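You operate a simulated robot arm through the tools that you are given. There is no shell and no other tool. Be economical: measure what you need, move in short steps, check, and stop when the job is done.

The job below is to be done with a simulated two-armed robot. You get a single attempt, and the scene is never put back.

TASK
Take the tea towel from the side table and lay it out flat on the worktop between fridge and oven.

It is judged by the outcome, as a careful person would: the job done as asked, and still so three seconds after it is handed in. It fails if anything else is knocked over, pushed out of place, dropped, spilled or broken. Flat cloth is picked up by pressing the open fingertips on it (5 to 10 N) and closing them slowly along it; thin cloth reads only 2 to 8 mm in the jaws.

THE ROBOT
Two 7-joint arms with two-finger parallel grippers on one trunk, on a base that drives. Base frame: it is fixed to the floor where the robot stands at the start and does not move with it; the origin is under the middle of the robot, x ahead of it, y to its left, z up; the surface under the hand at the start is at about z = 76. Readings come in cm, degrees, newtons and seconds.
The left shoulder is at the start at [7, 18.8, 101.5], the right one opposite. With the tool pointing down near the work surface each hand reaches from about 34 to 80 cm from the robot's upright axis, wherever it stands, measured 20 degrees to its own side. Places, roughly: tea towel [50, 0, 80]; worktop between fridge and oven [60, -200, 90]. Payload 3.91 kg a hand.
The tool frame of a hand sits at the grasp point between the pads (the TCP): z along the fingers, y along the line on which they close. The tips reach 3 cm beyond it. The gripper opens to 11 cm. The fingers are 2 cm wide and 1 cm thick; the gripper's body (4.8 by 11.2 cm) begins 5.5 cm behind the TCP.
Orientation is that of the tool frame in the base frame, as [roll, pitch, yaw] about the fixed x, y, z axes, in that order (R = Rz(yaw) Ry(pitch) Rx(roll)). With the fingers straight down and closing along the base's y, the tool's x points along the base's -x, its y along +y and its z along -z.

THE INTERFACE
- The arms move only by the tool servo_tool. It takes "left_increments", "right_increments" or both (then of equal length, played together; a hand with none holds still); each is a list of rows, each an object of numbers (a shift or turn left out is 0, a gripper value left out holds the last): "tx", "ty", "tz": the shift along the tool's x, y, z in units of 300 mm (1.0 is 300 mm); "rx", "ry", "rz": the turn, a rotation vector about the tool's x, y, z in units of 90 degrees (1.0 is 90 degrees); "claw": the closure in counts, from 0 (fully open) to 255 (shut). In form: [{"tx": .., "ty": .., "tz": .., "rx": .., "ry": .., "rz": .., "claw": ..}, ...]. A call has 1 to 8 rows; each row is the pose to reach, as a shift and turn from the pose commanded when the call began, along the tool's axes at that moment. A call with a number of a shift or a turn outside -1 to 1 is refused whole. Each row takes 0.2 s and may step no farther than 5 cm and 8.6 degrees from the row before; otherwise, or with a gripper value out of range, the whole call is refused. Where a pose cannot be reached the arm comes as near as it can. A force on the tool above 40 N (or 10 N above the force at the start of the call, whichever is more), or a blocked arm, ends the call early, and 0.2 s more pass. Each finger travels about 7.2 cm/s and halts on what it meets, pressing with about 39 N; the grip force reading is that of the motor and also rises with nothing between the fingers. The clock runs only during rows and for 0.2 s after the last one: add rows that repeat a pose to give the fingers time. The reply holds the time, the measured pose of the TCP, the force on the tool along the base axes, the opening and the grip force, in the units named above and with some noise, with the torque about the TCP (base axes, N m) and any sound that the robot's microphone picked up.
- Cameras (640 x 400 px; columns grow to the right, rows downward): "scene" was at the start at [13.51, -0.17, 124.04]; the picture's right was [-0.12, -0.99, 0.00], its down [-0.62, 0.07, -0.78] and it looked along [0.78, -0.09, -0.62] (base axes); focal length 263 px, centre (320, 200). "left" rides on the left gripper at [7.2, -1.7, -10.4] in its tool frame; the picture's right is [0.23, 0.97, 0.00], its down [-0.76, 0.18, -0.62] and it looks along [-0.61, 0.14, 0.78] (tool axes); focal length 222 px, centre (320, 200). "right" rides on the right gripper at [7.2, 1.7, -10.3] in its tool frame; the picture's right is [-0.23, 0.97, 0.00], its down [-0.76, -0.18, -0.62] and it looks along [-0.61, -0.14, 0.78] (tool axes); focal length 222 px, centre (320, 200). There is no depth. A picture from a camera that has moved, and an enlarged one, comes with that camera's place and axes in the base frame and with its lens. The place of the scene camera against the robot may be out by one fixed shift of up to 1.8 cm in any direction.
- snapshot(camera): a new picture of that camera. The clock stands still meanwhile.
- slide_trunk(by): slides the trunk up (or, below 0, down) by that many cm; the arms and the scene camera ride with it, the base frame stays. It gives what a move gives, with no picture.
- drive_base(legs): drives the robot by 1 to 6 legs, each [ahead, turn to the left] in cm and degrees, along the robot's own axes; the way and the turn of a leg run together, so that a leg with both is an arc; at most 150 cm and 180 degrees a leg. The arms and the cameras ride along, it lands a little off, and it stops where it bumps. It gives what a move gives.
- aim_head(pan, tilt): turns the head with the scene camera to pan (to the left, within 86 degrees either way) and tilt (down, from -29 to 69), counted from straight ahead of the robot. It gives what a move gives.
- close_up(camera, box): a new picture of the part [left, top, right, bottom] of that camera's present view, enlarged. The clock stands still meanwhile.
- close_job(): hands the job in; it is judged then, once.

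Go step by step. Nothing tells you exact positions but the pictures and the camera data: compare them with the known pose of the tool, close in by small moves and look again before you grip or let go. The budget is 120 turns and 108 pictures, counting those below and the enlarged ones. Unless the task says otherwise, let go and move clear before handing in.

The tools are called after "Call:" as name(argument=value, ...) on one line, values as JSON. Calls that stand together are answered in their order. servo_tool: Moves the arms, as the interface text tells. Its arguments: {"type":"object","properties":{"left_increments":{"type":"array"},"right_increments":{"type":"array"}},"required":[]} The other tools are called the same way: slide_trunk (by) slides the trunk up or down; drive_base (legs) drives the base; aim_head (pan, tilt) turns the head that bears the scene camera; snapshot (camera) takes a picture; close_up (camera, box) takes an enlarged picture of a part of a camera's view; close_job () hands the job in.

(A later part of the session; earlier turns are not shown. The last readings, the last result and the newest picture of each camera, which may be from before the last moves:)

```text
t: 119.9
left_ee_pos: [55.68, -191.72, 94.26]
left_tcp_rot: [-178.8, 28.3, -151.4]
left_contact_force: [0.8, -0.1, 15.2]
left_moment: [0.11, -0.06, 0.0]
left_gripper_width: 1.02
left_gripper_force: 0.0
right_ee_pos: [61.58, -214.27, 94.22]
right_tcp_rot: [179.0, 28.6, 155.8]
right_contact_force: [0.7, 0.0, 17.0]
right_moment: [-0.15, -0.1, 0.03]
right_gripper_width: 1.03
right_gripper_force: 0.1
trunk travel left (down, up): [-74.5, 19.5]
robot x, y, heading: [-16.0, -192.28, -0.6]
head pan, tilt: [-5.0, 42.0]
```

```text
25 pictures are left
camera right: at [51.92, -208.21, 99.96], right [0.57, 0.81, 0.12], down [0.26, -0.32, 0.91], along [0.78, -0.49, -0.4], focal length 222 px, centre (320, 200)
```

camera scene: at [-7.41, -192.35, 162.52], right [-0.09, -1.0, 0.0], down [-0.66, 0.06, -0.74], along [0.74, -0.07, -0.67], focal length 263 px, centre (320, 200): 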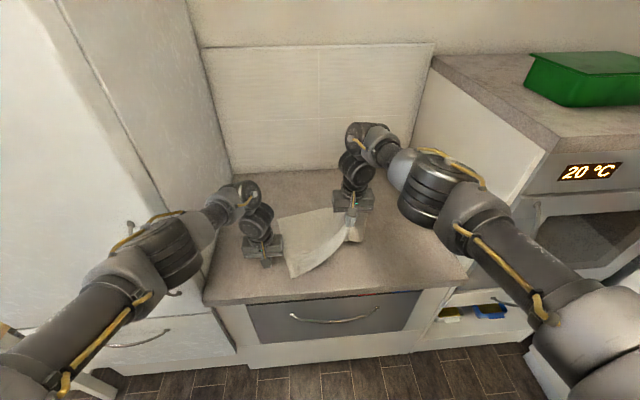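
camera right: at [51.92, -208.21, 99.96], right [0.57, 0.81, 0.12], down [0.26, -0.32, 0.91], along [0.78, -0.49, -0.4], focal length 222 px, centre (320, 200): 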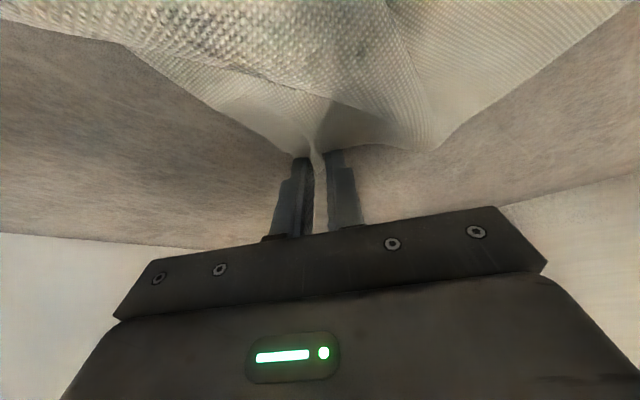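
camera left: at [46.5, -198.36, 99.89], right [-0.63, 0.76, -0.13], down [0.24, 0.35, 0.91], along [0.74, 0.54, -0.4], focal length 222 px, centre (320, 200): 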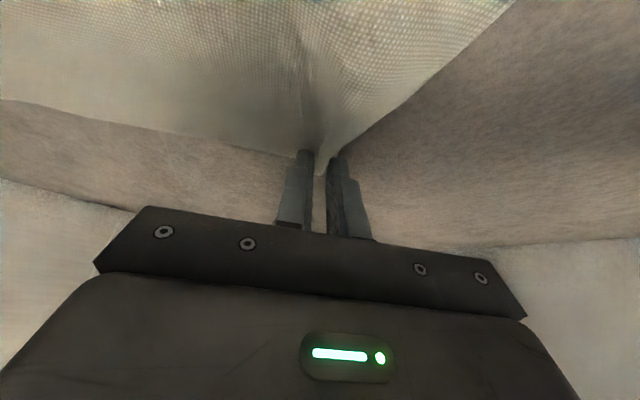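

Both corners have gathered a good fold close to the tip. I close fully and lift a little.

Call:
servo_tool(left_increments=[{"claw": 240}, {"claw": 248}, {"claw": 255}, {"claw": 255}, {"claw": 255}], right_increments=[{"claw": 240}, {"claw": 248}, {"claw": 255}, {"claw": 255}, {"claw": 255}])

Call:
servo_tool(left_increments=[{"tx": -0.03, "tz": -0.059}, {"tx": -0.06, "tz": -0.118}, {"tx": -0.11, "tz": -0.2}, {"tx": -0.157, "tz": -0.294}], right_increments=[{"tx": -0.03, "tz": -0.059}, {"tx": -0.06, "tz": -0.118}, {"tx": -0.11, "tz": -0.2}, {"tx": -0.157, "tz": -0.294}])

Call:
snapshot(camera="scene")

```text
t: 121.1
left_ee_pos: [55.64, -191.61, 94.21]
left_tcp_rot: [-178.9, 28.4, -151.5]
left_contact_force: [-2.2, 2.4, 14.8]
left_moment: [0.16, 0.0, 0.03]
left_gripper_width: 0.25
left_gripper_force: 39.1
right_ee_pos: [61.69, -214.47, 94.24]
right_tcp_rot: [179.1, 28.7, 155.7]
right_contact_force: [-0.5, -2.1, 14.9]
right_moment: [-0.15, -0.09, 0.02]
right_gripper_width: 0.23
right_gripper_force: 39.1
trunk travel left (down, up): [-74.5, 19.5]
robot x, y, heading: [-16.22, -192.14, -0.3]
head pan, tilt: [-5.0, 42.0]
```

```text
t: 122.1
left_ee_pos: [55.91, -191.53, 104.01]
left_tcp_rot: [-179.0, 28.0, -151.5]
left_contact_force: [1.0, 0.1, 0.1]
left_moment: [0.0, -0.01, 0.0]
left_gripper_width: 0.23
left_gripper_force: 38.9
right_ee_pos: [61.85, -214.35, 103.9]
right_tcp_rot: [179.0, 28.4, 155.7]
right_contact_force: [0.3, -0.4, -1.4]
right_moment: [-0.01, -0.04, 0.01]
right_gripper_width: 0.25
right_gripper_force: 39.1
trunk travel left (down, up): [-74.5, 19.5]
robot x, y, heading: [-16.31, -192.5, -0.5]
head pan, tilt: [-5.0, 42.0]
```

```text
24 pictures are left
camera scene: at [-2.76, -192.24, 145.49], right [-0.1, -1.0, 0.0], down [-0.67, 0.06, -0.74], along [0.74, -0.07, -0.67], focal length 263 px, centre (320, 200)
```

scene: 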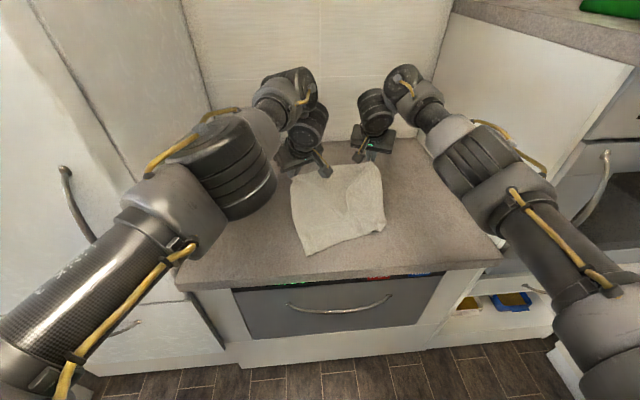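

Both corners are held. I lift back and up, squaring the hands to the worktop and spreading the cloth.

Call:
servo_tool(left_increments=[{"tx": 0.013, "ty": 0.046, "tz": -0.083, "ry": 0.075}, {"tx": 0.027, "ty": 0.093, "tz": -0.165, "ry": 0.15}, {"tx": 0.04, "ty": 0.14, "tz": -0.248, "ry": 0.225}, {"tx": 0.054, "ty": 0.186, "tz": -0.331, "ry": 0.3}], right_increments=[{"tx": 0.055, "ty": -0.048, "tz": -0.105, "ry": 0.075}, {"tx": 0.109, "ty": -0.096, "tz": -0.209, "ry": 0.15}, {"tx": 0.164, "ty": -0.144, "tz": -0.313, "ry": 0.225}, {"tx": 0.218, "ty": -0.192, "tz": -0.418, "ry": 0.3}])

Call:
servo_tool(left_increments=[{"tx": 0.018, "ty": 0.038, "tz": -0.067, "rz": 0.08}, {"tx": 0.035, "ty": 0.076, "tz": -0.134, "rz": 0.16}, {"tx": 0.053, "ty": 0.114, "tz": -0.2, "rz": 0.24}, {"tx": 0.07, "ty": 0.152, "tz": -0.267, "rz": 0.32}, {"tx": 0.07, "ty": 0.152, "tz": -0.267, "rz": 0.32}], right_increments=[{"tx": 0.038, "ty": -0.017, "tz": -0.067, "rz": -0.065}, {"tx": 0.076, "ty": -0.034, "tz": -0.134, "rz": -0.13}, {"tx": 0.114, "ty": -0.051, "tz": -0.2, "rz": -0.195}, {"tx": 0.152, "ty": -0.068, "tz": -0.267, "rz": -0.26}, {"tx": 0.152, "ty": -0.068, "tz": -0.267, "rz": -0.26}])

Call:
snapshot(camera="scene")

```text
t: 123.1
left_ee_pos: [51.57, -190.11, 108.0]
left_tcp_rot: [178.5, 14.0, -150.9]
left_contact_force: [-3.0, -5.7, 3.1]
left_moment: [0.35, -0.15, 0.04]
left_gripper_width: 0.25
left_gripper_force: 39.1
left hand out of reach, approached as far as the arm can: row 2, 3, 4
right_ee_pos: [53.44, -214.2, 111.02]
right_tcp_rot: [179.4, 1.4, 156.5]
right_contact_force: [0.1, 0.3, -0.9]
right_moment: [-0.08, -0.02, 0.04]
right_gripper_width: 0.25
right_gripper_force: 39.2
right hand out of reach, approached as far as the arm can: row 1, 2, 3, 4
trunk travel left (down, up): [-74.5, 19.5]
robot x, y, heading: [-16.2, -192.43, -0.6]
head pan, tilt: [-5.0, 42.0]
```

```text
t: 124.3
left_ee_pos: [49.85, -191.71, 116.24]
left_tcp_rot: [175.8, 10.2, 179.9]
left_contact_force: [0.4, 0.3, -0.4]
left_moment: [-0.05, 0.0, 0.02]
left_gripper_width: 0.22
left_gripper_force: 38.9
left hand out of reach, approached as far as the arm can: row 1, 2, 3, 4, 5
right_ee_pos: [54.24, -214.36, 117.13]
right_tcp_rot: [179.9, 1.6, 179.6]
right_contact_force: [-1.1, -0.3, 0.6]
right_moment: [0.01, 0.0, -0.04]
right_gripper_width: 0.22
right_gripper_force: 39.2
right hand out of reach, approached as far as the arm can: row 1, 2, 3, 4, 5
trunk travel left (down, up): [-74.5, 19.5]
robot x, y, heading: [-15.79, -192.17, -0.3]
head pan, tilt: [-5.0, 42.0]
```

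```text
23 pictures are left
camera scene: at [-2.68, -192.19, 145.5], right [-0.1, -1.0, 0.0], down [-0.67, 0.06, -0.74], along [0.74, -0.07, -0.67], focal length 263 px, centre (320, 200)
```

scene: 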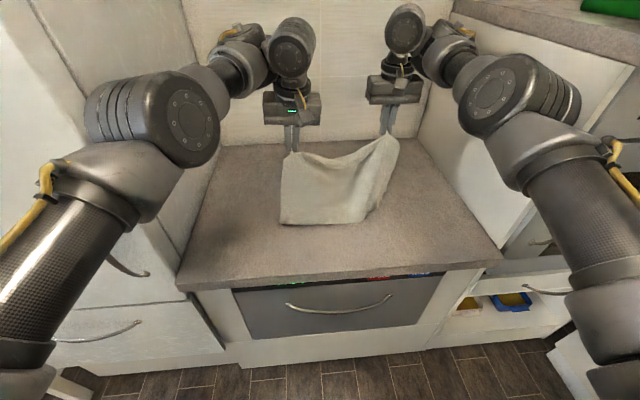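

Call:
servo_tool(left_increments=[{"tx": 0.073, "ty": 0.045, "tz": -0.062, "ry": 0.03, "rx": 0.012}, {"tx": 0.145, "ty": 0.09, "tz": -0.124, "ry": 0.06, "rx": 0.024}, {"tx": 0.218, "ty": 0.135, "tz": -0.185, "ry": 0.09, "rx": 0.036}, {"tx": 0.29, "ty": 0.18, "tz": -0.247, "ry": 0.113, "rx": 0.047}, {"tx": 0.29, "ty": 0.18, "tz": -0.247, "ry": 0.113, "rx": 0.047}], right_increments=[{"tx": 0.118, "ty": -0.005, "tz": -0.04}, {"tx": 0.237, "ty": -0.01, "tz": -0.08}, {"tx": 0.355, "ty": -0.015, "tz": -0.12}, {"tx": 0.473, "ty": -0.02, "tz": -0.163}, {"tx": 0.473, "ty": -0.02, "tz": -0.163}])

Call:
snapshot(camera="scene")

```text
t: 125.5
left_ee_pos: [50.28, -190.67, 119.81]
left_tcp_rot: [-179.9, 0.0, -179.6]
left_contact_force: [-0.7, 0.8, 0.0]
left_moment: [0.02, 0.01, 0.05]
left_gripper_width: 0.21
left_gripper_force: 38.6
left hand out of reach, approached as far as the arm can: row 1, 2, 3, 4, 5
right_ee_pos: [54.56, -214.19, 118.96]
right_tcp_rot: [179.7, 1.5, 179.7]
right_contact_force: [1.0, -0.2, 1.0]
right_moment: [0.03, -0.02, -0.03]
right_gripper_width: 0.24
right_gripper_force: 39.1
right hand out of reach, approached as far as the arm can: row 1, 2, 3, 4, 5
trunk travel left (down, up): [-74.5, 19.5]
robot x, y, heading: [-15.95, -192.2, -0.8]
head pan, tilt: [-5.0, 42.0]
```

```text
22 pictures are left
camera scene: at [-2.6, -192.32, 145.49], right [-0.1, -1.0, 0.0], down [-0.67, 0.06, -0.74], along [0.74, -0.07, -0.67], focal length 263 px, centre (320, 200)
```

scene: 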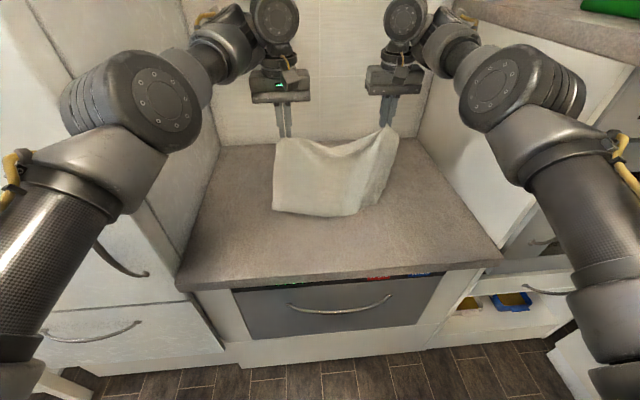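

The arms resist coming back in this posture, so I'll let the base supply the travel. First I square and spread the hands where they are.

Call:
servo_tool(left_increments=[{"tx": -0.03, "ty": 0.05, "tz": 0.03}, {"tx": -0.06, "ty": 0.1, "tz": 0.06}, {"tx": -0.08, "ty": 0.155, "tz": 0.09}, {"tx": -0.08, "ty": 0.155, "tz": 0.09}], right_increments=[{"tx": 0.02, "ty": -0.005, "tz": 0.02}, {"tx": 0.035, "ty": -0.01, "tz": 0.04}, {"tx": 0.05, "ty": -0.017, "tz": 0.06}, {"tx": 0.05, "ty": -0.017, "tz": 0.06}])

Call:
drive_base(legs=[[-16, 0]])

Call:
snapshot(camera="scene")

```text
t: 126.5
left_ee_pos: [52.33, -186.24, 117.06]
left_tcp_rot: [-179.8, 0.0, -179.6]
left_contact_force: [0.1, -6.9, 0.3]
left_moment: [-0.23, -0.03, 0.05]
left_gripper_width: 0.24
left_gripper_force: 38.9
right_ee_pos: [54.36, -214.54, 116.82]
right_tcp_rot: [179.9, 1.6, 179.6]
right_contact_force: [0.2, 6.4, -0.1]
right_moment: [0.2, 0.01, -0.16]
right_gripper_width: 0.25
right_gripper_force: 38.5
right hand out of reach, approached as far as the arm can: row 1, 2, 3, 4
trunk travel left (down, up): [-74.5, 19.5]
robot x, y, heading: [-15.84, -192.21, -0.6]
head pan, tilt: [-5.0, 42.0]
```

```text
t: 127.9
left_ee_pos: [36.24, -186.05, 117.17]
left_tcp_rot: [-179.9, 0.0, -179.5]
left_contact_force: [0.2, -5.6, -0.3]
left_moment: [-0.22, -0.01, 0.09]
left_gripper_width: 0.23
left_gripper_force: 38.8
right_ee_pos: [38.36, -214.34, 116.8]
right_tcp_rot: [179.8, 1.6, 179.6]
right_contact_force: [0.2, 7.3, -0.2]
right_moment: [0.17, 0.0, -0.15]
right_gripper_width: 0.26
right_gripper_force: 38.7
trunk travel left (down, up): [-74.5, 19.5]
robot x, y, heading: [-31.8, -191.81, -0.5]
head pan, tilt: [-5.0, 42.0]
```

```text
21 pictures are left
camera scene: at [-18.67, -192.15, 145.48], right [-0.09, -1.0, 0.0], down [-0.67, 0.06, -0.74], along [0.74, -0.07, -0.67], focal length 263 px, centre (320, 200)
```

scene: 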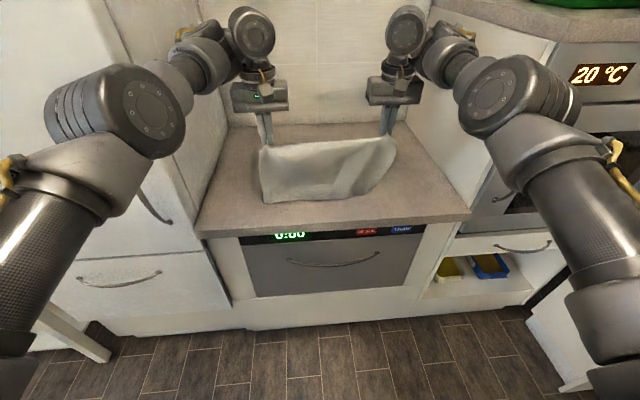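

Call:
close_up(camera="scene", box=[230, 90, 430, 215])

```text
3.20 times, centred on (330, 152) of scene
camera zoom: at [-18.67, -192.15, 145.48], right [-0.09, -1.0, 0.0], down [-0.67, 0.06, -0.74], along [0.74, -0.07, -0.67], focal length 843 px, centre (288, 352)
```

zoom: 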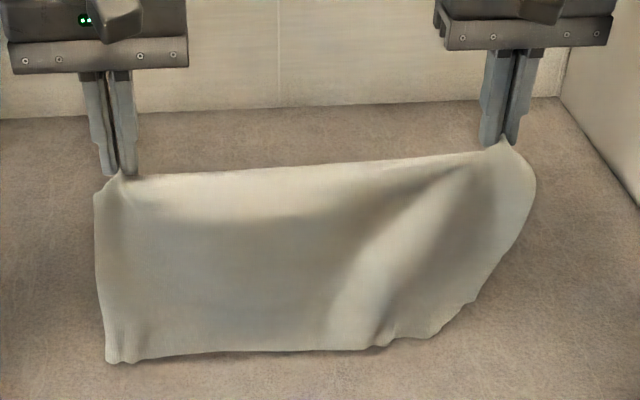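

Call:
slide_trunk(by=10)

Call:
close_up(camera="scene", box=[230, 90, 430, 215])

```text
t: 129.2
left_ee_pos: [36.21, -186.08, 127.15]
left_tcp_rot: [-180.0, 0.1, -179.6]
left_contact_force: [0.1, -5.9, -0.5]
left_moment: [-0.18, -0.01, 0.04]
left_gripper_width: 0.23
left_gripper_force: 39.4
right_ee_pos: [38.13, -214.35, 126.87]
right_tcp_rot: [179.8, 1.6, 179.7]
right_contact_force: [-0.7, 6.3, -0.6]
right_moment: [0.18, 0.0, -0.11]
right_gripper_width: 0.27
right_gripper_force: 39.1
trunk travel left (down, up): [-84.5, 9.5]
robot x, y, heading: [-32.0, -192.1, -0.4]
head pan, tilt: [-5.0, 42.0]
```

```text
3.20 times, centred on (330, 152) of scene
camera zoom: at [-18.77, -192.13, 155.5], right [-0.09, -1.0, 0.0], down [-0.67, 0.06, -0.74], along [0.74, -0.07, -0.67], focal length 843 px, centre (288, 352)
```

zoom: 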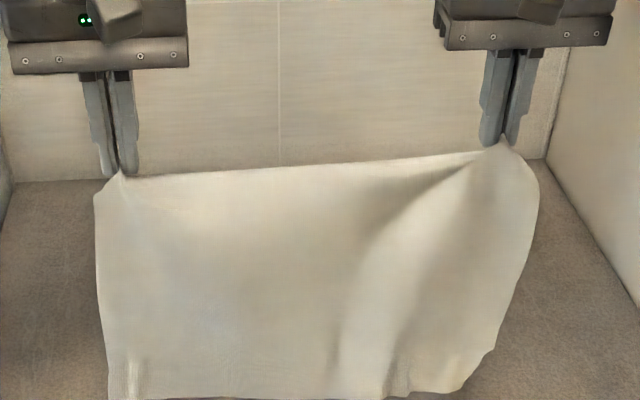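

Call:
slide_trunk(by=6)

Call:
close_up(camera="scene", box=[230, 110, 430, 235])

```text
t: 130.2
left_ee_pos: [36.35, -186.11, 133.19]
left_tcp_rot: [-179.8, -0.1, -179.5]
left_contact_force: [-0.1, -6.4, -0.1]
left_moment: [-0.17, 0.02, 0.08]
left_gripper_width: 0.24
left_gripper_force: 39.3
right_ee_pos: [38.16, -214.39, 132.78]
right_tcp_rot: [179.9, 1.5, 179.7]
right_contact_force: [-0.4, 6.2, -0.2]
right_moment: [0.22, 0.04, -0.09]
right_gripper_width: 0.27
right_gripper_force: 39.0
trunk travel left (down, up): [-90.5, 3.5]
robot x, y, heading: [-31.89, -192.13, -0.1]
head pan, tilt: [-5.0, 42.0]
```

```text
3.20 times, centred on (330, 172) of scene
camera zoom: at [-18.62, -192.14, 161.48], right [-0.09, -1.0, 0.0], down [-0.67, 0.06, -0.74], along [0.74, -0.07, -0.67], focal length 843 px, centre (288, 288)
```

zoom: 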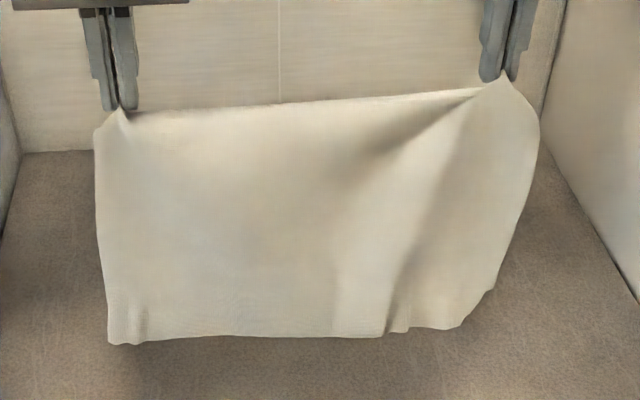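

The towel hangs almost fully open; only a small tuck at the lower right is left. A brief shake should free it.

Call:
servo_tool(left_increments=[{"tz": 0.15}, {"tz": 0.02}, {"tz": 0.15}, {"tz": 0.02}, {"tz": 0.15}, {"tz": 0.02}, {"tz": 0.02}, {"tz": 0.02}], right_increments=[{"tz": 0.15}, {"tz": 0.02}, {"tz": 0.15}, {"tz": 0.02}, {"tz": 0.15}, {"tz": 0.02}, {"tz": 0.02}, {"tz": 0.02}])

Call:
close_up(camera="scene", box=[230, 110, 430, 235])

```text
t: 132.1
left_ee_pos: [36.4, -185.93, 132.45]
left_tcp_rot: [-180.0, 0.0, -179.6]
left_contact_force: [1.0, -6.1, -0.9]
left_moment: [-0.2, -0.03, 0.09]
left_gripper_width: 0.23
left_gripper_force: 38.9
right_ee_pos: [38.45, -214.38, 132.1]
right_tcp_rot: [179.8, 1.6, 179.8]
right_contact_force: [-0.3, 6.5, -0.1]
right_moment: [0.19, 0.06, -0.1]
right_gripper_width: 0.26
right_gripper_force: 39.0
trunk travel left (down, up): [-90.5, 3.5]
robot x, y, heading: [-32.41, -192.15, -0.4]
head pan, tilt: [-5.0, 42.0]
```

```text
3.20 times, centred on (330, 172) of scene
camera zoom: at [-18.51, -192.14, 161.47], right [-0.09, -1.0, 0.0], down [-0.67, 0.06, -0.74], along [0.74, -0.07, -0.67], focal length 843 px, centre (288, 288)
```

zoom: 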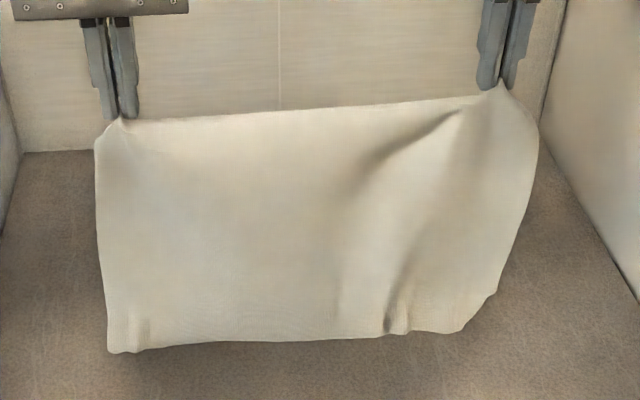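

Good enough to lay. I lower until the near edge touches, then alternate base-forward and lowering so the cloth trails toward me.

Call:
slide_trunk(by=-15.5)

Call:
drive_base(legs=[[4, 0]])

Call:
servo_tool(left_increments=[{"tz": 0.03}, {"tz": 0.06}, {"tz": 0.08}], right_increments=[{"tz": 0.03}, {"tz": 0.06}, {"tz": 0.08}])

Call:
drive_base(legs=[[4, 0]])

Call:
servo_tool(left_increments=[{"tz": 0.03}, {"tz": 0.06}, {"tz": 0.09}], right_increments=[{"tz": 0.03}, {"tz": 0.06}, {"tz": 0.09}])

Call:
snapshot(camera="scene")

```text
t: 133.8
left_ee_pos: [36.31, -186.02, 117.03]
left_tcp_rot: [-179.9, 0.1, -179.6]
left_contact_force: [0.9, -5.5, 0.3]
left_moment: [-0.21, -0.02, 0.09]
left_gripper_width: 0.2
left_gripper_force: 39.0
right_ee_pos: [38.28, -214.46, 116.77]
right_tcp_rot: [179.8, 1.7, 179.7]
right_contact_force: [-0.1, 5.9, 0.8]
right_moment: [0.18, 0.0, -0.11]
right_gripper_width: 0.28
right_gripper_force: 38.9
trunk travel left (down, up): [-75.0, 19.0]
robot x, y, heading: [-31.97, -192.36, -0.3]
head pan, tilt: [-5.0, 42.0]
```

```text
t: 134.7
left_ee_pos: [40.8, -186.27, 117.73]
left_tcp_rot: [-179.4, 1.2, -179.4]
left_contact_force: [1.8, -6.9, 1.2]
left_moment: [-0.21, 0.06, 0.05]
left_gripper_width: 0.24
left_gripper_force: 39.1
right_ee_pos: [42.94, -214.68, 117.66]
right_tcp_rot: [179.6, 3.2, 179.2]
right_contact_force: [-0.3, 7.6, -0.7]
right_moment: [0.25, 0.08, -0.1]
right_gripper_width: 0.25
right_gripper_force: 38.3
trunk travel left (down, up): [-75.0, 19.0]
robot x, y, heading: [-27.78, -192.09, -0.7]
head pan, tilt: [-5.0, 42.0]
```

```text
t: 135.5
left_ee_pos: [39.52, -186.36, 116.38]
left_tcp_rot: [-179.5, 1.8, -179.3]
left_contact_force: [-0.1, -6.4, 1.2]
left_moment: [-0.19, -0.02, 0.08]
left_gripper_width: 0.21
left_gripper_force: 39.1
right_ee_pos: [41.66, -214.56, 116.21]
right_tcp_rot: [179.5, 3.7, 179.0]
right_contact_force: [-0.7, 5.9, 0.1]
right_moment: [0.16, -0.01, -0.09]
right_gripper_width: 0.27
right_gripper_force: 39.3
right hand out of reach, approached as far as the arm can: row 1
trunk travel left (down, up): [-75.0, 19.0]
robot x, y, heading: [-28.21, -192.14, -0.6]
head pan, tilt: [-5.0, 42.0]
```

```text
t: 137.0
left_ee_pos: [44.94, -186.5, 118.05]
left_tcp_rot: [-178.2, 5.2, -178.3]
left_contact_force: [1.4, -8.5, -0.8]
left_moment: [-0.26, -0.01, 0.04]
left_gripper_width: 0.23
left_gripper_force: 38.9
right_ee_pos: [47.33, -215.32, 118.22]
right_tcp_rot: [178.6, 7.3, 175.5]
right_contact_force: [-0.7, 9.2, -1.2]
right_moment: [0.24, 0.08, -0.07]
right_gripper_width: 0.26
right_gripper_force: 38.2
trunk travel left (down, up): [-75.0, 19.0]
robot x, y, heading: [-23.72, -192.64, -0.5]
head pan, tilt: [-5.0, 42.0]
stopped in leg 1: the robot was blocked; the commanded pose is now the measured one
```

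```text
t: 137.8
left_ee_pos: [43.84, -186.53, 115.63]
left_tcp_rot: [-178.3, 5.3, -178.4]
left_contact_force: [1.2, -8.0, 1.4]
left_moment: [-0.26, -0.01, 0.06]
left_gripper_width: 0.25
left_gripper_force: 38.9
right_ee_pos: [46.98, -215.32, 115.99]
right_tcp_rot: [179.0, 7.5, 176.5]
right_contact_force: [-0.1, 7.8, -0.5]
right_moment: [0.26, 0.0, -0.11]
right_gripper_width: 0.23
right_gripper_force: 39.0
right hand out of reach, approached as far as the arm can: row 1, 2, 3
trunk travel left (down, up): [-75.0, 19.0]
robot x, y, heading: [-24.04, -192.16, -0.4]
head pan, tilt: [-5.0, 42.0]
```

```text
16 pictures are left
camera scene: at [-10.45, -192.24, 145.98], right [-0.1, -1.0, 0.0], down [-0.67, 0.06, -0.74], along [0.74, -0.07, -0.67], focal length 263 px, centre (320, 200)
```

scene: 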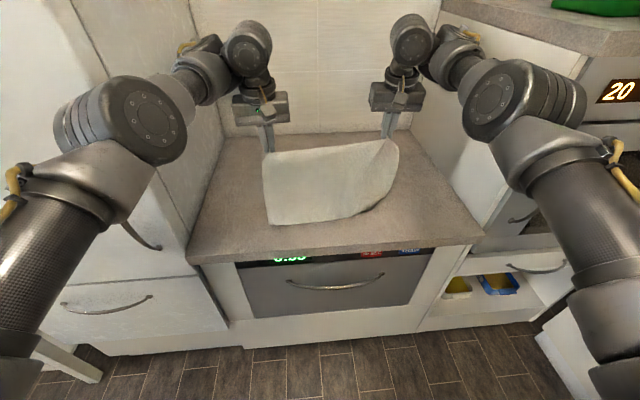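

The base was blocked — the elbows stand wide in this posture and one met the surround. I back off at once, then extend the arms forward and down (which tucks the elbows) before moving the base again.

Call:
drive_base(legs=[[-5, 0]])

Call:
servo_tool(left_increments=[{"tx": -0.077, "tz": 0.04, "ry": -0.05}, {"tx": -0.154, "tz": 0.086, "ry": -0.1}, {"tx": -0.23, "tz": 0.146, "ry": -0.15}, {"tx": -0.297, "tz": 0.212, "ry": -0.2}, {"tx": -0.361, "tz": 0.28, "ry": -0.25}, {"tx": -0.419, "tz": 0.352, "ry": -0.3}, {"tx": -0.45, "tz": 0.405, "ry": -0.3}], right_increments=[{"tx": -0.063, "tz": 0.04, "ry": -0.05}, {"tx": -0.125, "tz": 0.086, "ry": -0.1}, {"tx": -0.187, "tz": 0.146, "ry": -0.15}, {"tx": -0.24, "tz": 0.212, "ry": -0.2}, {"tx": -0.29, "tz": 0.28, "ry": -0.25}, {"tx": -0.333, "tz": 0.352, "ry": -0.3}, {"tx": -0.36, "tz": 0.405, "ry": -0.3}])

Call:
snapshot(camera="scene")

```text
t: 138.7
left_ee_pos: [39.38, -186.34, 115.35]
left_tcp_rot: [-178.3, 5.0, -178.3]
left_contact_force: [1.5, -8.6, -0.1]
left_moment: [-0.25, 0.01, 0.03]
left_gripper_width: 0.25
left_gripper_force: 39.3
right_ee_pos: [42.66, -215.14, 115.67]
right_tcp_rot: [178.9, 7.1, 176.4]
right_contact_force: [-1.2, 8.7, -0.2]
right_moment: [0.25, 0.03, -0.09]
right_gripper_width: 0.25
right_gripper_force: 39.1
trunk travel left (down, up): [-75.0, 19.0]
robot x, y, heading: [-28.72, -192.06, -0.6]
head pan, tilt: [-5.0, 42.0]
```

```text
t: 140.3
left_ee_pos: [53.12, -186.44, 104.96]
left_tcp_rot: [-178.0, 32.4, -177.5]
left_contact_force: [1.4, -15.1, -0.1]
left_moment: [-0.48, 0.02, -0.13]
left_gripper_width: 0.25
left_gripper_force: 39.5
right_ee_pos: [54.27, -215.7, 105.12]
right_tcp_rot: [178.6, 34.6, 175.9]
right_contact_force: [0.0, 14.9, 0.2]
right_moment: [0.49, 0.0, 0.11]
right_gripper_width: 0.28
right_gripper_force: 38.8
trunk travel left (down, up): [-75.0, 19.0]
robot x, y, heading: [-29.23, -192.45, -0.5]
head pan, tilt: [-5.0, 42.0]
```

```text
15 pictures are left
camera scene: at [-15.49, -192.21, 145.98], right [-0.1, -1.0, 0.0], down [-0.67, 0.06, -0.74], along [0.74, -0.07, -0.67], focal length 263 px, centre (320, 200)
```

scene: 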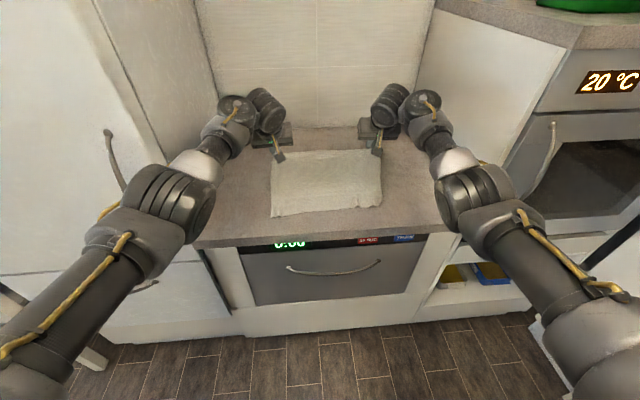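

Now it lies well: near edge at x≈39, full width, hands leading with elbows tucked. I lower a bit, then roll forward 7 cm.

Call:
servo_tool(left_increments=[{"tx": 0.02, "tz": 0.05, "ty": -0.007}, {"tx": 0.042, "tz": 0.1, "ty": -0.007}, {"tx": 0.063, "tz": 0.157, "ty": -0.007}], right_increments=[{"tx": 0.03, "tz": 0.046, "ty": 0.007}, {"tx": 0.06, "tz": 0.093, "ty": 0.007}, {"tx": 0.091, "tz": 0.14, "ty": 0.007}])

Call:
drive_base(legs=[[7, 0]])

Call:
snapshot(camera="scene")

```text
t: 141.1
left_ee_pos: [54.1, -186.59, 100.12]
left_tcp_rot: [-178.0, 32.2, -177.5]
left_contact_force: [-0.7, -8.2, 0.0]
left_moment: [-0.23, 0.01, -0.1]
left_gripper_width: 0.23
left_gripper_force: 39.1
right_ee_pos: [54.3, -215.55, 100.24]
right_tcp_rot: [178.7, 34.5, 175.8]
right_contact_force: [0.3, 8.9, -0.7]
right_moment: [0.26, 0.01, 0.04]
right_gripper_width: 0.23
right_gripper_force: 38.7
trunk travel left (down, up): [-75.0, 19.0]
robot x, y, heading: [-28.83, -192.42, -0.6]
head pan, tilt: [-5.0, 42.0]
```

```text
t: 142.6
left_ee_pos: [61.87, -187.58, 100.76]
left_tcp_rot: [-177.8, 33.1, -177.6]
left_contact_force: [0.4, -3.6, -0.9]
left_moment: [-0.09, -0.01, -0.04]
left_gripper_width: 0.21
left_gripper_force: 39.2
right_ee_pos: [60.15, -215.83, 100.4]
right_tcp_rot: [179.2, 34.6, 175.6]
right_contact_force: [2.2, 2.7, -0.3]
right_moment: [0.1, -0.01, 0.0]
right_gripper_width: 0.25
right_gripper_force: 38.9
trunk travel left (down, up): [-75.0, 19.0]
robot x, y, heading: [-21.95, -192.33, -0.6]
head pan, tilt: [-5.0, 42.0]
stopped in leg 1: the robot was blocked; the commanded pose is now the measured one
```

```text
14 pictures are left
camera scene: at [-7.69, -192.19, 145.9], right [-0.1, -1.0, 0.0], down [-0.67, 0.06, -0.74], along [0.73, -0.07, -0.67], focal length 263 px, centre (320, 200)
```

scene: 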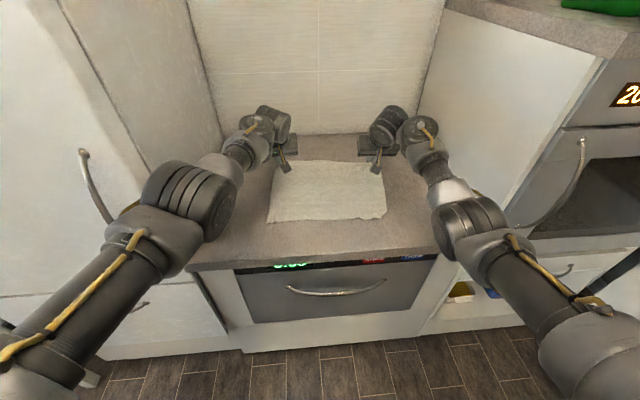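

Blocked again, but the hands are now where needed. I finish with the arms only: forward and down.

Call:
servo_tool(left_increments=[{"tx": 0.005, "tz": 0.046, "ty": 0.01}, {"tx": 0.01, "tz": 0.092, "ty": 0.02}, {"tx": 0.016, "tz": 0.138, "ty": 0.02}, {"tx": 0.021, "tz": 0.185, "ty": 0.02}, {"tx": 0.021, "tz": 0.185, "ty": 0.02}], right_increments=[{"tx": -0.005, "tz": 0.053}, {"tx": -0.01, "tz": 0.106}, {"tx": -0.016, "tz": 0.16}, {"tx": -0.021, "tz": 0.213}, {"tx": -0.021, "tz": 0.213}])

Call:
close_up(camera="scene", box=[220, 110, 440, 248])

```text
t: 143.8
left_ee_pos: [60.89, -186.64, 97.12]
left_tcp_rot: [-178.0, 33.5, -177.8]
left_contact_force: [1.6, -19.9, -0.6]
left_moment: [-0.58, -0.05, -0.19]
left_gripper_width: 0.23
left_gripper_force: 39.3
left hand out of reach, approached as far as the arm can: row 1, 2, 3, 4, 5
right_ee_pos: [63.54, -216.18, 96.2]
right_tcp_rot: [179.0, 35.0, 175.6]
right_contact_force: [-1.8, 19.0, 0.8]
right_moment: [0.61, 0.01, 0.18]
right_gripper_width: 0.25
right_gripper_force: 39.0
trunk travel left (down, up): [-75.0, 19.0]
robot x, y, heading: [-21.72, -192.31, -0.8]
head pan, tilt: [-5.0, 42.0]
```

```text
2.90 times, centred on (330, 179) of scene
camera zoom: at [-8.71, -192.47, 145.98], right [-0.1, -1.0, 0.0], down [-0.67, 0.07, -0.74], along [0.74, -0.07, -0.67], focal length 763 px, centre (291, 261)
```

zoom: 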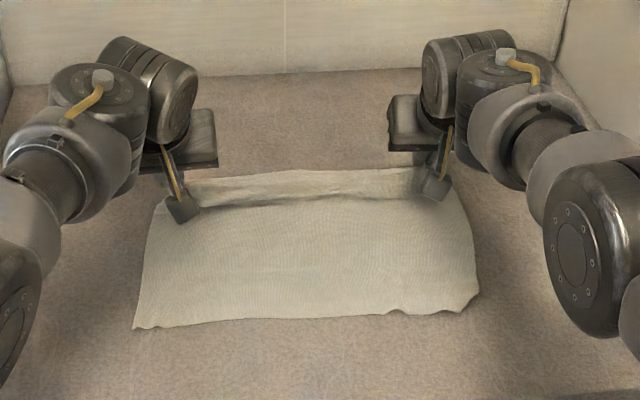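

Call:
servo_tool(left_increments=[{"tx": 0.03, "tz": 0.03, "ty": -0.012}, {"tx": 0.061, "tz": 0.064, "ty": -0.012}, {"tx": 0.061, "tz": 0.064, "ty": -0.012}], right_increments=[{"tx": 0.045, "tz": 0.007, "ty": 0.012}, {"tx": 0.089, "tz": 0.014, "ty": 0.012}, {"tx": 0.089, "tz": 0.014, "ty": 0.012}])

```text
t: 144.6
left_ee_pos: [60.39, -186.76, 94.61]
left_tcp_rot: [-178.0, 33.5, -177.5]
left_contact_force: [-0.6, -9.4, 0.7]
left_moment: [-0.25, -0.01, -0.1]
left_gripper_width: 0.25
left_gripper_force: 38.6
right_ee_pos: [61.63, -215.65, 94.25]
right_tcp_rot: [179.1, 34.9, 175.4]
right_contact_force: [0.2, 9.0, 1.1]
right_moment: [0.3, 0.0, 0.05]
right_gripper_width: 0.26
right_gripper_force: 38.8
trunk travel left (down, up): [-75.0, 19.0]
robot x, y, heading: [-21.49, -192.1, -0.8]
head pan, tilt: [-5.0, 42.0]
```

Tips are at the surface. I open gently and lift straight up to inspect.

Call:
servo_tool(left_increments=[{"claw": 240}, {"claw": 225}, {"claw": 210}, {"claw": 210, "tx": -0.02, "tz": -0.03}, {"tx": -0.06, "tz": -0.095}, {"tx": -0.12, "tz": -0.19}, {"tx": -0.18, "tz": -0.28}], right_increments=[{"claw": 240}, {"claw": 225}, {"claw": 210}, {"claw": 210, "tx": -0.02, "tz": -0.03}, {"tx": -0.06, "tz": -0.095}, {"tx": -0.12, "tz": -0.19}, {"tx": -0.18, "tz": -0.28}])

Call:
close_up(camera="scene", box=[220, 110, 440, 248])

```text
t: 146.2
left_ee_pos: [60.23, -186.47, 104.45]
left_tcp_rot: [-177.9, 33.5, -177.5]
left_contact_force: [0.7, 1.0, -0.3]
left_moment: [0.03, -0.01, 0.0]
left_gripper_width: 1.95
left_gripper_force: 0.0
right_ee_pos: [61.11, -215.65, 104.39]
right_tcp_rot: [179.2, 35.1, 175.5]
right_contact_force: [0.4, 0.6, 0.1]
right_moment: [0.0, -0.03, -0.02]
right_gripper_width: 1.94
right_gripper_force: 0.1
trunk travel left (down, up): [-75.0, 19.0]
robot x, y, heading: [-22.38, -192.56, -0.8]
head pan, tilt: [-5.0, 42.0]
```

```text
2.90 times, centred on (330, 179) of scene
camera zoom: at [-8.89, -192.2, 146.0], right [-0.1, -1.0, 0.0], down [-0.67, 0.06, -0.74], along [0.74, -0.07, -0.67], focal length 763 px, centre (291, 261)
```

zoom: 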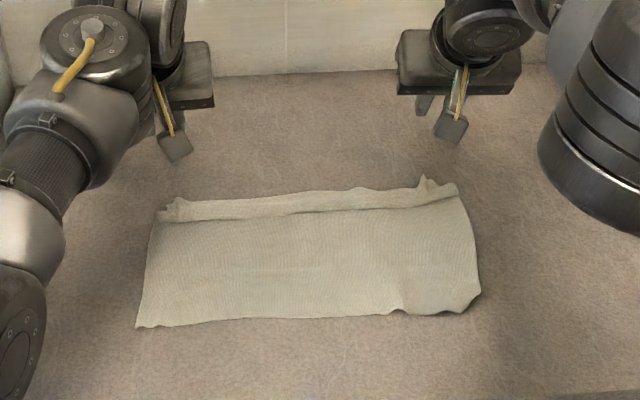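

The towel lies full width but about 7 cm is taken up in a roll along its far side. I'll draw the near edge toward me with pressed, closed fingertips; base back first.

Call:
drive_base(legs=[[-8, 0]])

Call:
servo_tool(left_increments=[{"tx": 0.1, "ty": -0.03, "tz": 0.0, "claw": 255}, {"tx": 0.2, "ty": -0.06, "tz": 0.02}, {"tx": 0.28, "ty": -0.1, "tz": 0.05}, {"tx": 0.309, "ty": -0.1, "tz": 0.078}, {"tx": 0.309, "ty": -0.1, "tz": 0.078}], right_increments=[{"tx": 0.1, "ty": 0.03, "tz": 0.0, "claw": 255}, {"tx": 0.2, "ty": 0.06, "tz": 0.02}, {"tx": 0.28, "ty": 0.1, "tz": 0.05}, {"tx": 0.309, "ty": 0.1, "tz": 0.078}, {"tx": 0.309, "ty": 0.1, "tz": 0.078}])

Call:
snapshot(camera="left")

```text
t: 147.3
left_ee_pos: [53.72, -186.65, 103.52]
left_tcp_rot: [-178.0, 32.7, -177.5]
left_contact_force: [-0.7, 0.9, 1.9]
left_moment: [-0.03, 0.02, -0.02]
left_gripper_width: 1.93
left_gripper_force: 0.0
right_ee_pos: [54.71, -215.78, 103.45]
right_tcp_rot: [179.2, 34.2, 175.3]
right_contact_force: [0.7, 0.1, 0.6]
right_moment: [0.03, 0.04, 0.04]
right_gripper_width: 1.93
right_gripper_force: 0.1
trunk travel left (down, up): [-75.0, 19.0]
robot x, y, heading: [-29.85, -191.93, -0.7]
head pan, tilt: [-5.0, 42.0]
```

```text
t: 148.5
left_ee_pos: [46.0, -189.7, 97.64]
left_tcp_rot: [-177.9, 33.5, -177.5]
left_contact_force: [0.2, 0.7, 0.6]
left_moment: [-0.03, 0.02, 0.0]
left_gripper_width: 0.0
left_gripper_force: 37.8
right_ee_pos: [47.47, -212.03, 97.23]
right_tcp_rot: [179.3, 35.0, 175.4]
right_contact_force: [-0.6, -0.8, -0.7]
right_moment: [-0.01, 0.04, -0.01]
right_gripper_width: 0.0
right_gripper_force: 37.9
trunk travel left (down, up): [-75.0, 19.0]
robot x, y, heading: [-30.14, -192.25, -0.6]
head pan, tilt: [-5.0, 42.0]
```

```text
11 pictures are left
camera left: at [34.17, -191.51, 102.3], right [-0.21, 0.96, -0.16], down [0.29, 0.21, 0.93], along [0.93, 0.15, -0.32], focal length 222 px, centre (320, 200)
```

left: 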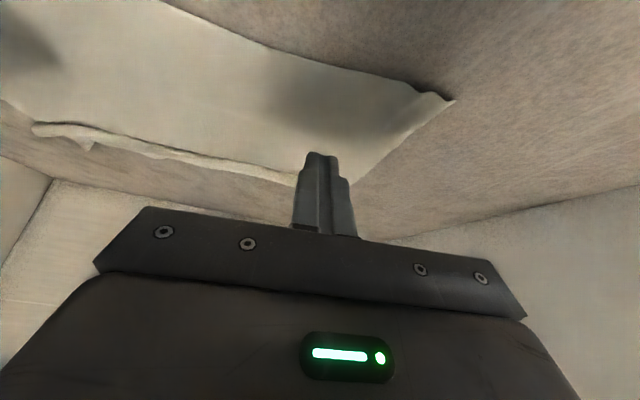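

Call:
servo_tool(left_increments=[{"tx": 0.03, "tz": 0.045}, {"tx": 0.058, "tz": 0.09}, {"tx": 0.064, "tz": 0.099}, {"tx": 0.064, "tz": 0.099}], right_increments=[{"tx": 0.03, "tz": 0.045}, {"tx": 0.05, "tz": 0.078}, {"tx": 0.058, "tz": 0.089}, {"tx": 0.058, "tz": 0.089}])

```text
t: 149.5
left_ee_pos: [45.89, -189.96, 94.2]
left_tcp_rot: [-177.9, 33.6, -177.6]
left_contact_force: [-1.1, 0.7, 0.7]
left_moment: [-0.04, -0.01, -0.05]
left_gripper_width: 0.0
left_gripper_force: 37.4
right_ee_pos: [47.46, -212.25, 94.15]
right_tcp_rot: [179.1, 35.2, 175.3]
right_contact_force: [-0.1, -0.5, 1.8]
right_moment: [-0.02, -0.01, 0.0]
right_gripper_width: 0.0
right_gripper_force: 37.6
trunk travel left (down, up): [-75.0, 19.0]
robot x, y, heading: [-29.85, -191.96, -0.4]
head pan, tilt: [-5.0, 42.0]
```

Call:
servo_tool(left_increments=[{"tx": 0.006, "tz": 0.01}, {"tx": 0.007, "tz": 0.011}, {"tx": 0.038, "tz": -0.009}, {"tx": 0.069, "tz": -0.029}, {"tx": 0.1, "tz": -0.049}, {"tx": 0.131, "tz": -0.069}, {"tx": 0.162, "tz": -0.089}, {"tx": 0.19, "tz": -0.107}], right_increments=[{"tx": 0.006, "tz": 0.01}, {"tx": 0.007, "tz": 0.011}, {"tx": 0.038, "tz": -0.009}, {"tx": 0.069, "tz": -0.029}, {"tx": 0.1, "tz": -0.049}, {"tx": 0.131, "tz": -0.069}, {"tx": 0.162, "tz": -0.089}, {"tx": 0.19, "tz": -0.107}])

Call:
close_up(camera="scene", box=[220, 90, 440, 228])

```text
t: 151.3
left_ee_pos: [38.83, -190.05, 94.14]
left_tcp_rot: [-178.0, 34.0, -177.5]
left_contact_force: [4.1, 1.4, 23.3]
left_moment: [-0.01, -0.28, -0.01]
left_gripper_width: 0.01
left_gripper_force: 37.9
right_ee_pos: [40.55, -211.56, 94.2]
right_tcp_rot: [179.1, 35.7, 175.2]
right_contact_force: [4.6, -0.5, 29.0]
right_moment: [-0.05, -0.38, -0.01]
right_gripper_width: 0.03
right_gripper_force: 37.8
trunk travel left (down, up): [-75.0, 19.0]
robot x, y, heading: [-29.73, -191.97, -0.4]
head pan, tilt: [-5.0, 42.0]
```

```text
2.90 times, centred on (330, 159) of scene
camera zoom: at [-17.39, -192.06, 146.09], right [-0.1, -1.0, 0.0], down [-0.66, 0.07, -0.75], along [0.74, -0.07, -0.67], focal length 763 px, centre (291, 319)
```

zoom: 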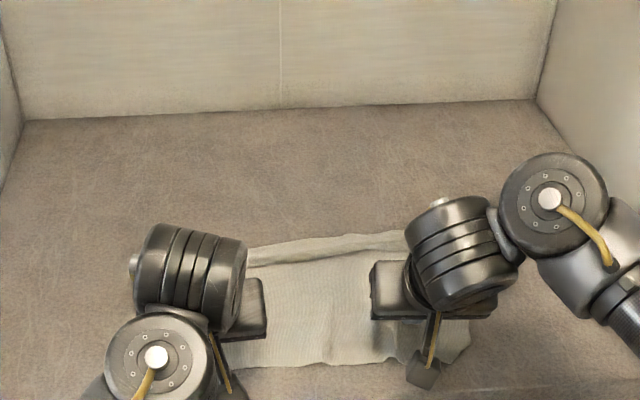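

About 4 cm still sits in the roll on the far side. I lift, move over the far strip and push it away from me.

Call:
servo_tool(left_increments=[{"tx": -0.02, "tz": -0.03}, {"tx": -0.08, "tz": -0.12}], right_increments=[{"tx": -0.02, "tz": -0.03}, {"tx": -0.08, "tz": -0.12}])

Call:
drive_base(legs=[[7, 0]])

Call:
servo_tool(left_increments=[{"tx": -0.07, "tz": 0.046}, {"tx": -0.14, "tz": 0.092}, {"tx": -0.21, "tz": 0.138}, {"tx": -0.27, "tz": 0.178}, {"tx": -0.27, "tz": 0.178}], right_increments=[{"tx": -0.06, "tz": 0.038}, {"tx": -0.12, "tz": 0.077}, {"tx": -0.18, "tz": 0.115}, {"tx": -0.223, "tz": 0.144}, {"tx": -0.223, "tz": 0.144}])

Call:
snapshot(camera="left")

```text
t: 151.9
left_ee_pos: [39.12, -189.92, 98.0]
left_tcp_rot: [-178.1, 33.6, -177.6]
left_contact_force: [-0.4, 0.2, 0.3]
left_moment: [0.02, -0.01, -0.03]
left_gripper_width: 0.01
left_gripper_force: 38.0
right_ee_pos: [40.42, -211.66, 97.65]
right_tcp_rot: [179.2, 35.0, 175.4]
right_contact_force: [-0.4, 0.7, -0.4]
right_moment: [-0.01, -0.06, 0.02]
right_gripper_width: 0.01
right_gripper_force: 37.5
trunk travel left (down, up): [-75.0, 19.0]
robot x, y, heading: [-29.85, -192.14, -0.6]
head pan, tilt: [-5.0, 42.0]
```

```text
t: 152.9
left_ee_pos: [45.41, -190.07, 98.94]
left_tcp_rot: [-177.9, 34.3, -177.6]
left_contact_force: [-0.9, 0.3, 0.8]
left_moment: [0.04, -0.01, -0.01]
left_gripper_width: 0.01
left_gripper_force: 37.2
right_ee_pos: [46.82, -211.67, 98.69]
right_tcp_rot: [179.2, 35.8, 175.5]
right_contact_force: [-0.3, 0.4, 1.2]
right_moment: [0.01, -0.02, 0.0]
right_gripper_width: 0.04
right_gripper_force: 37.4
trunk travel left (down, up): [-75.0, 19.0]
robot x, y, heading: [-23.29, -192.38, -0.4]
head pan, tilt: [-5.0, 42.0]
```

```text
t: 154.1
left_ee_pos: [55.69, -189.94, 98.31]
left_tcp_rot: [-178.1, 33.9, -177.6]
left_contact_force: [0.3, -0.4, 1.2]
left_moment: [-0.01, 0.0, 0.01]
left_gripper_width: 0.0
left_gripper_force: 37.8
right_ee_pos: [55.47, -212.25, 98.51]
right_tcp_rot: [179.1, 35.3, 175.5]
right_contact_force: [0.6, 0.6, 1.0]
right_moment: [-0.01, 0.03, 0.0]
right_gripper_width: 0.01
right_gripper_force: 37.5
trunk travel left (down, up): [-75.0, 19.0]
robot x, y, heading: [-23.32, -192.33, -0.7]
head pan, tilt: [-5.0, 42.0]
```

```text
9 pictures are left
camera left: at [43.88, -191.82, 102.92], right [-0.21, 0.97, -0.16], down [0.28, 0.21, 0.94], along [0.94, 0.15, -0.31], focal length 222 px, centre (320, 200)
```

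left: 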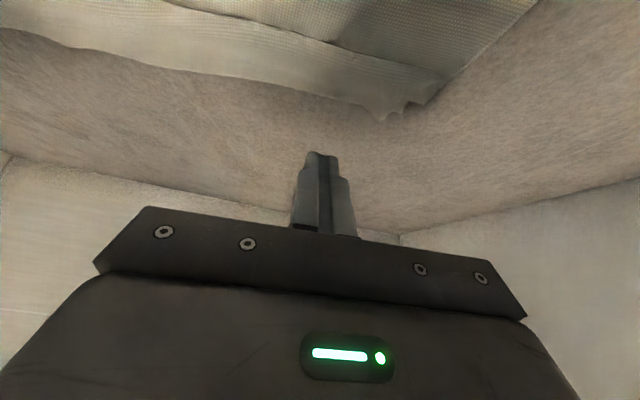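

The far edge is folded back on top as a strip about 4 cm wide. I'll set the outward-pointing fingertips just in front of its edge, barely touching, and slide them forward beneath it to flip it over.

Call:
servo_tool(left_increments=[{"tx": 0.09, "tz": -0.06, "ty": 0.025}, {"tx": 0.185, "tz": -0.12, "ty": 0.05}, {"tx": 0.22, "tz": -0.065, "ty": 0.05}, {"tx": 0.25, "tz": -0.02, "ty": 0.05}, {"tx": 0.257, "tz": -0.009, "ty": 0.05}, {"tx": 0.257, "tz": -0.009, "ty": 0.05}], right_increments=[{"tx": 0.09, "tz": -0.06, "ty": -0.022}, {"tx": 0.179, "tz": -0.116, "ty": -0.045}, {"tx": 0.215, "tz": -0.06, "ty": -0.045}, {"tx": 0.245, "tz": -0.014, "ty": -0.045}, {"tx": 0.2535, "tz": -0.001, "ty": -0.045}, {"tx": 0.2535, "tz": -0.001, "ty": -0.045}])

```text
t: 155.5
left_ee_pos: [49.02, -188.71, 94.25]
left_tcp_rot: [-178.0, 33.8, -177.7]
left_contact_force: [0.1, 0.5, -0.4]
left_moment: [-0.01, 0.02, 0.02]
left_gripper_width: 0.01
left_gripper_force: 37.8
right_ee_pos: [49.22, -213.19, 94.13]
right_tcp_rot: [179.1, 35.3, 175.4]
right_contact_force: [0.7, 0.4, 2.2]
right_moment: [0.02, -0.06, 0.03]
right_gripper_width: 0.02
right_gripper_force: 37.7
trunk travel left (down, up): [-75.0, 19.0]
robot x, y, heading: [-23.04, -192.07, -0.9]
head pan, tilt: [-5.0, 42.0]
```

Call:
servo_tool(left_increments=[{"tx": -0.04, "tz": 0.026}, {"tx": -0.08, "tz": 0.052}, {"tx": -0.12, "tz": 0.078}, {"tx": -0.163, "tz": 0.1}, {"tx": -0.21, "tz": 0.12}, {"tx": -0.255, "tz": 0.14}, {"tx": -0.3, "tz": 0.16}], right_increments=[{"tx": -0.04, "tz": 0.026}, {"tx": -0.08, "tz": 0.052}, {"tx": -0.12, "tz": 0.078}, {"tx": -0.163, "tz": 0.1}, {"tx": -0.21, "tz": 0.12}, {"tx": -0.255, "tz": 0.14}, {"tx": -0.3, "tz": 0.16}])

Call:
close_up(camera="scene", box=[220, 100, 440, 238])

```text
t: 157.1
left_ee_pos: [58.89, -188.56, 95.13]
left_tcp_rot: [-177.9, 33.8, -177.6]
left_contact_force: [0.3, 0.0, 0.0]
left_moment: [0.04, 0.0, -0.01]
left_gripper_width: 0.0
left_gripper_force: 37.7
left hand out of reach, approached as far as the arm can: row 7
right_ee_pos: [59.26, -213.88, 95.47]
right_tcp_rot: [179.2, 35.3, 175.5]
right_contact_force: [0.1, 1.0, 0.0]
right_moment: [-0.02, 0.0, 0.0]
right_gripper_width: 0.0
right_gripper_force: 37.3
trunk travel left (down, up): [-75.0, 19.0]
robot x, y, heading: [-22.87, -192.19, -0.7]
head pan, tilt: [-5.0, 42.0]
```

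```text
2.90 times, centred on (330, 169) of scene
camera zoom: at [-9.63, -192.21, 145.98], right [-0.1, -1.0, 0.0], down [-0.67, 0.06, -0.74], along [0.74, -0.07, -0.67], focal length 763 px, centre (291, 290)
```

zoom: 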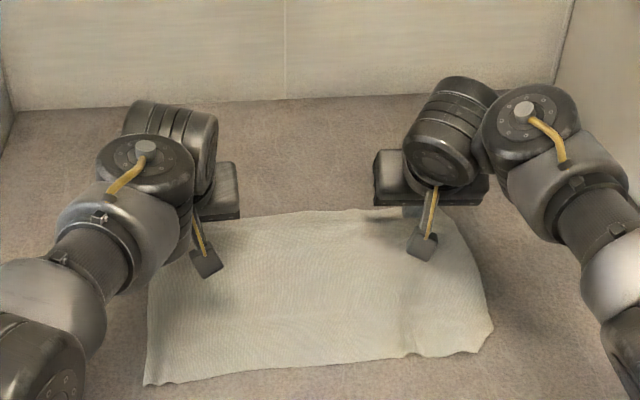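

The strip has flipped over and the towel now spans its full size, about x 40–65. I check one fingertip before lifting.

Call:
snapshot(camera="left")

Call:
snapshot(camera="right")

```text
7 pictures are left
camera left: at [46.95, -190.31, 99.66], right [-0.21, 0.97, -0.16], down [0.28, 0.21, 0.94], along [0.94, 0.15, -0.32], focal length 222 px, centre (320, 200)
```

left: 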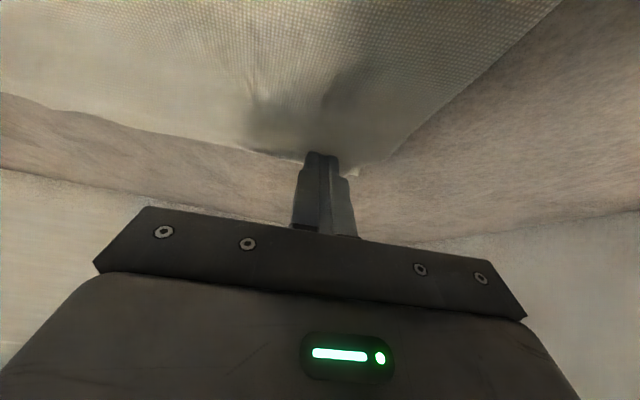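

```text
6 pictures are left
camera right: at [47.55, -211.32, 99.78], right [0.25, 0.96, 0.14], down [0.25, -0.21, 0.95], along [0.94, -0.2, -0.29], focal length 222 px, centre (320, 200)
```

right: 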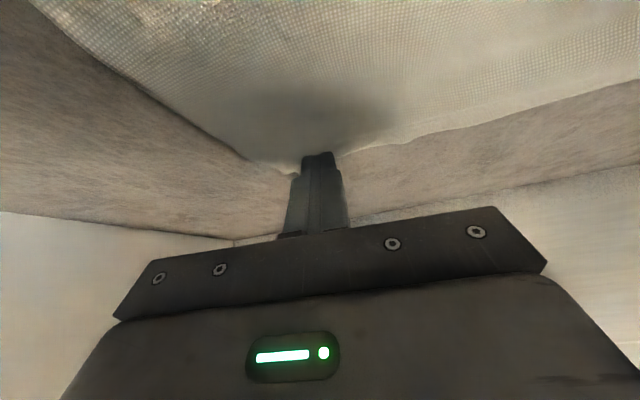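

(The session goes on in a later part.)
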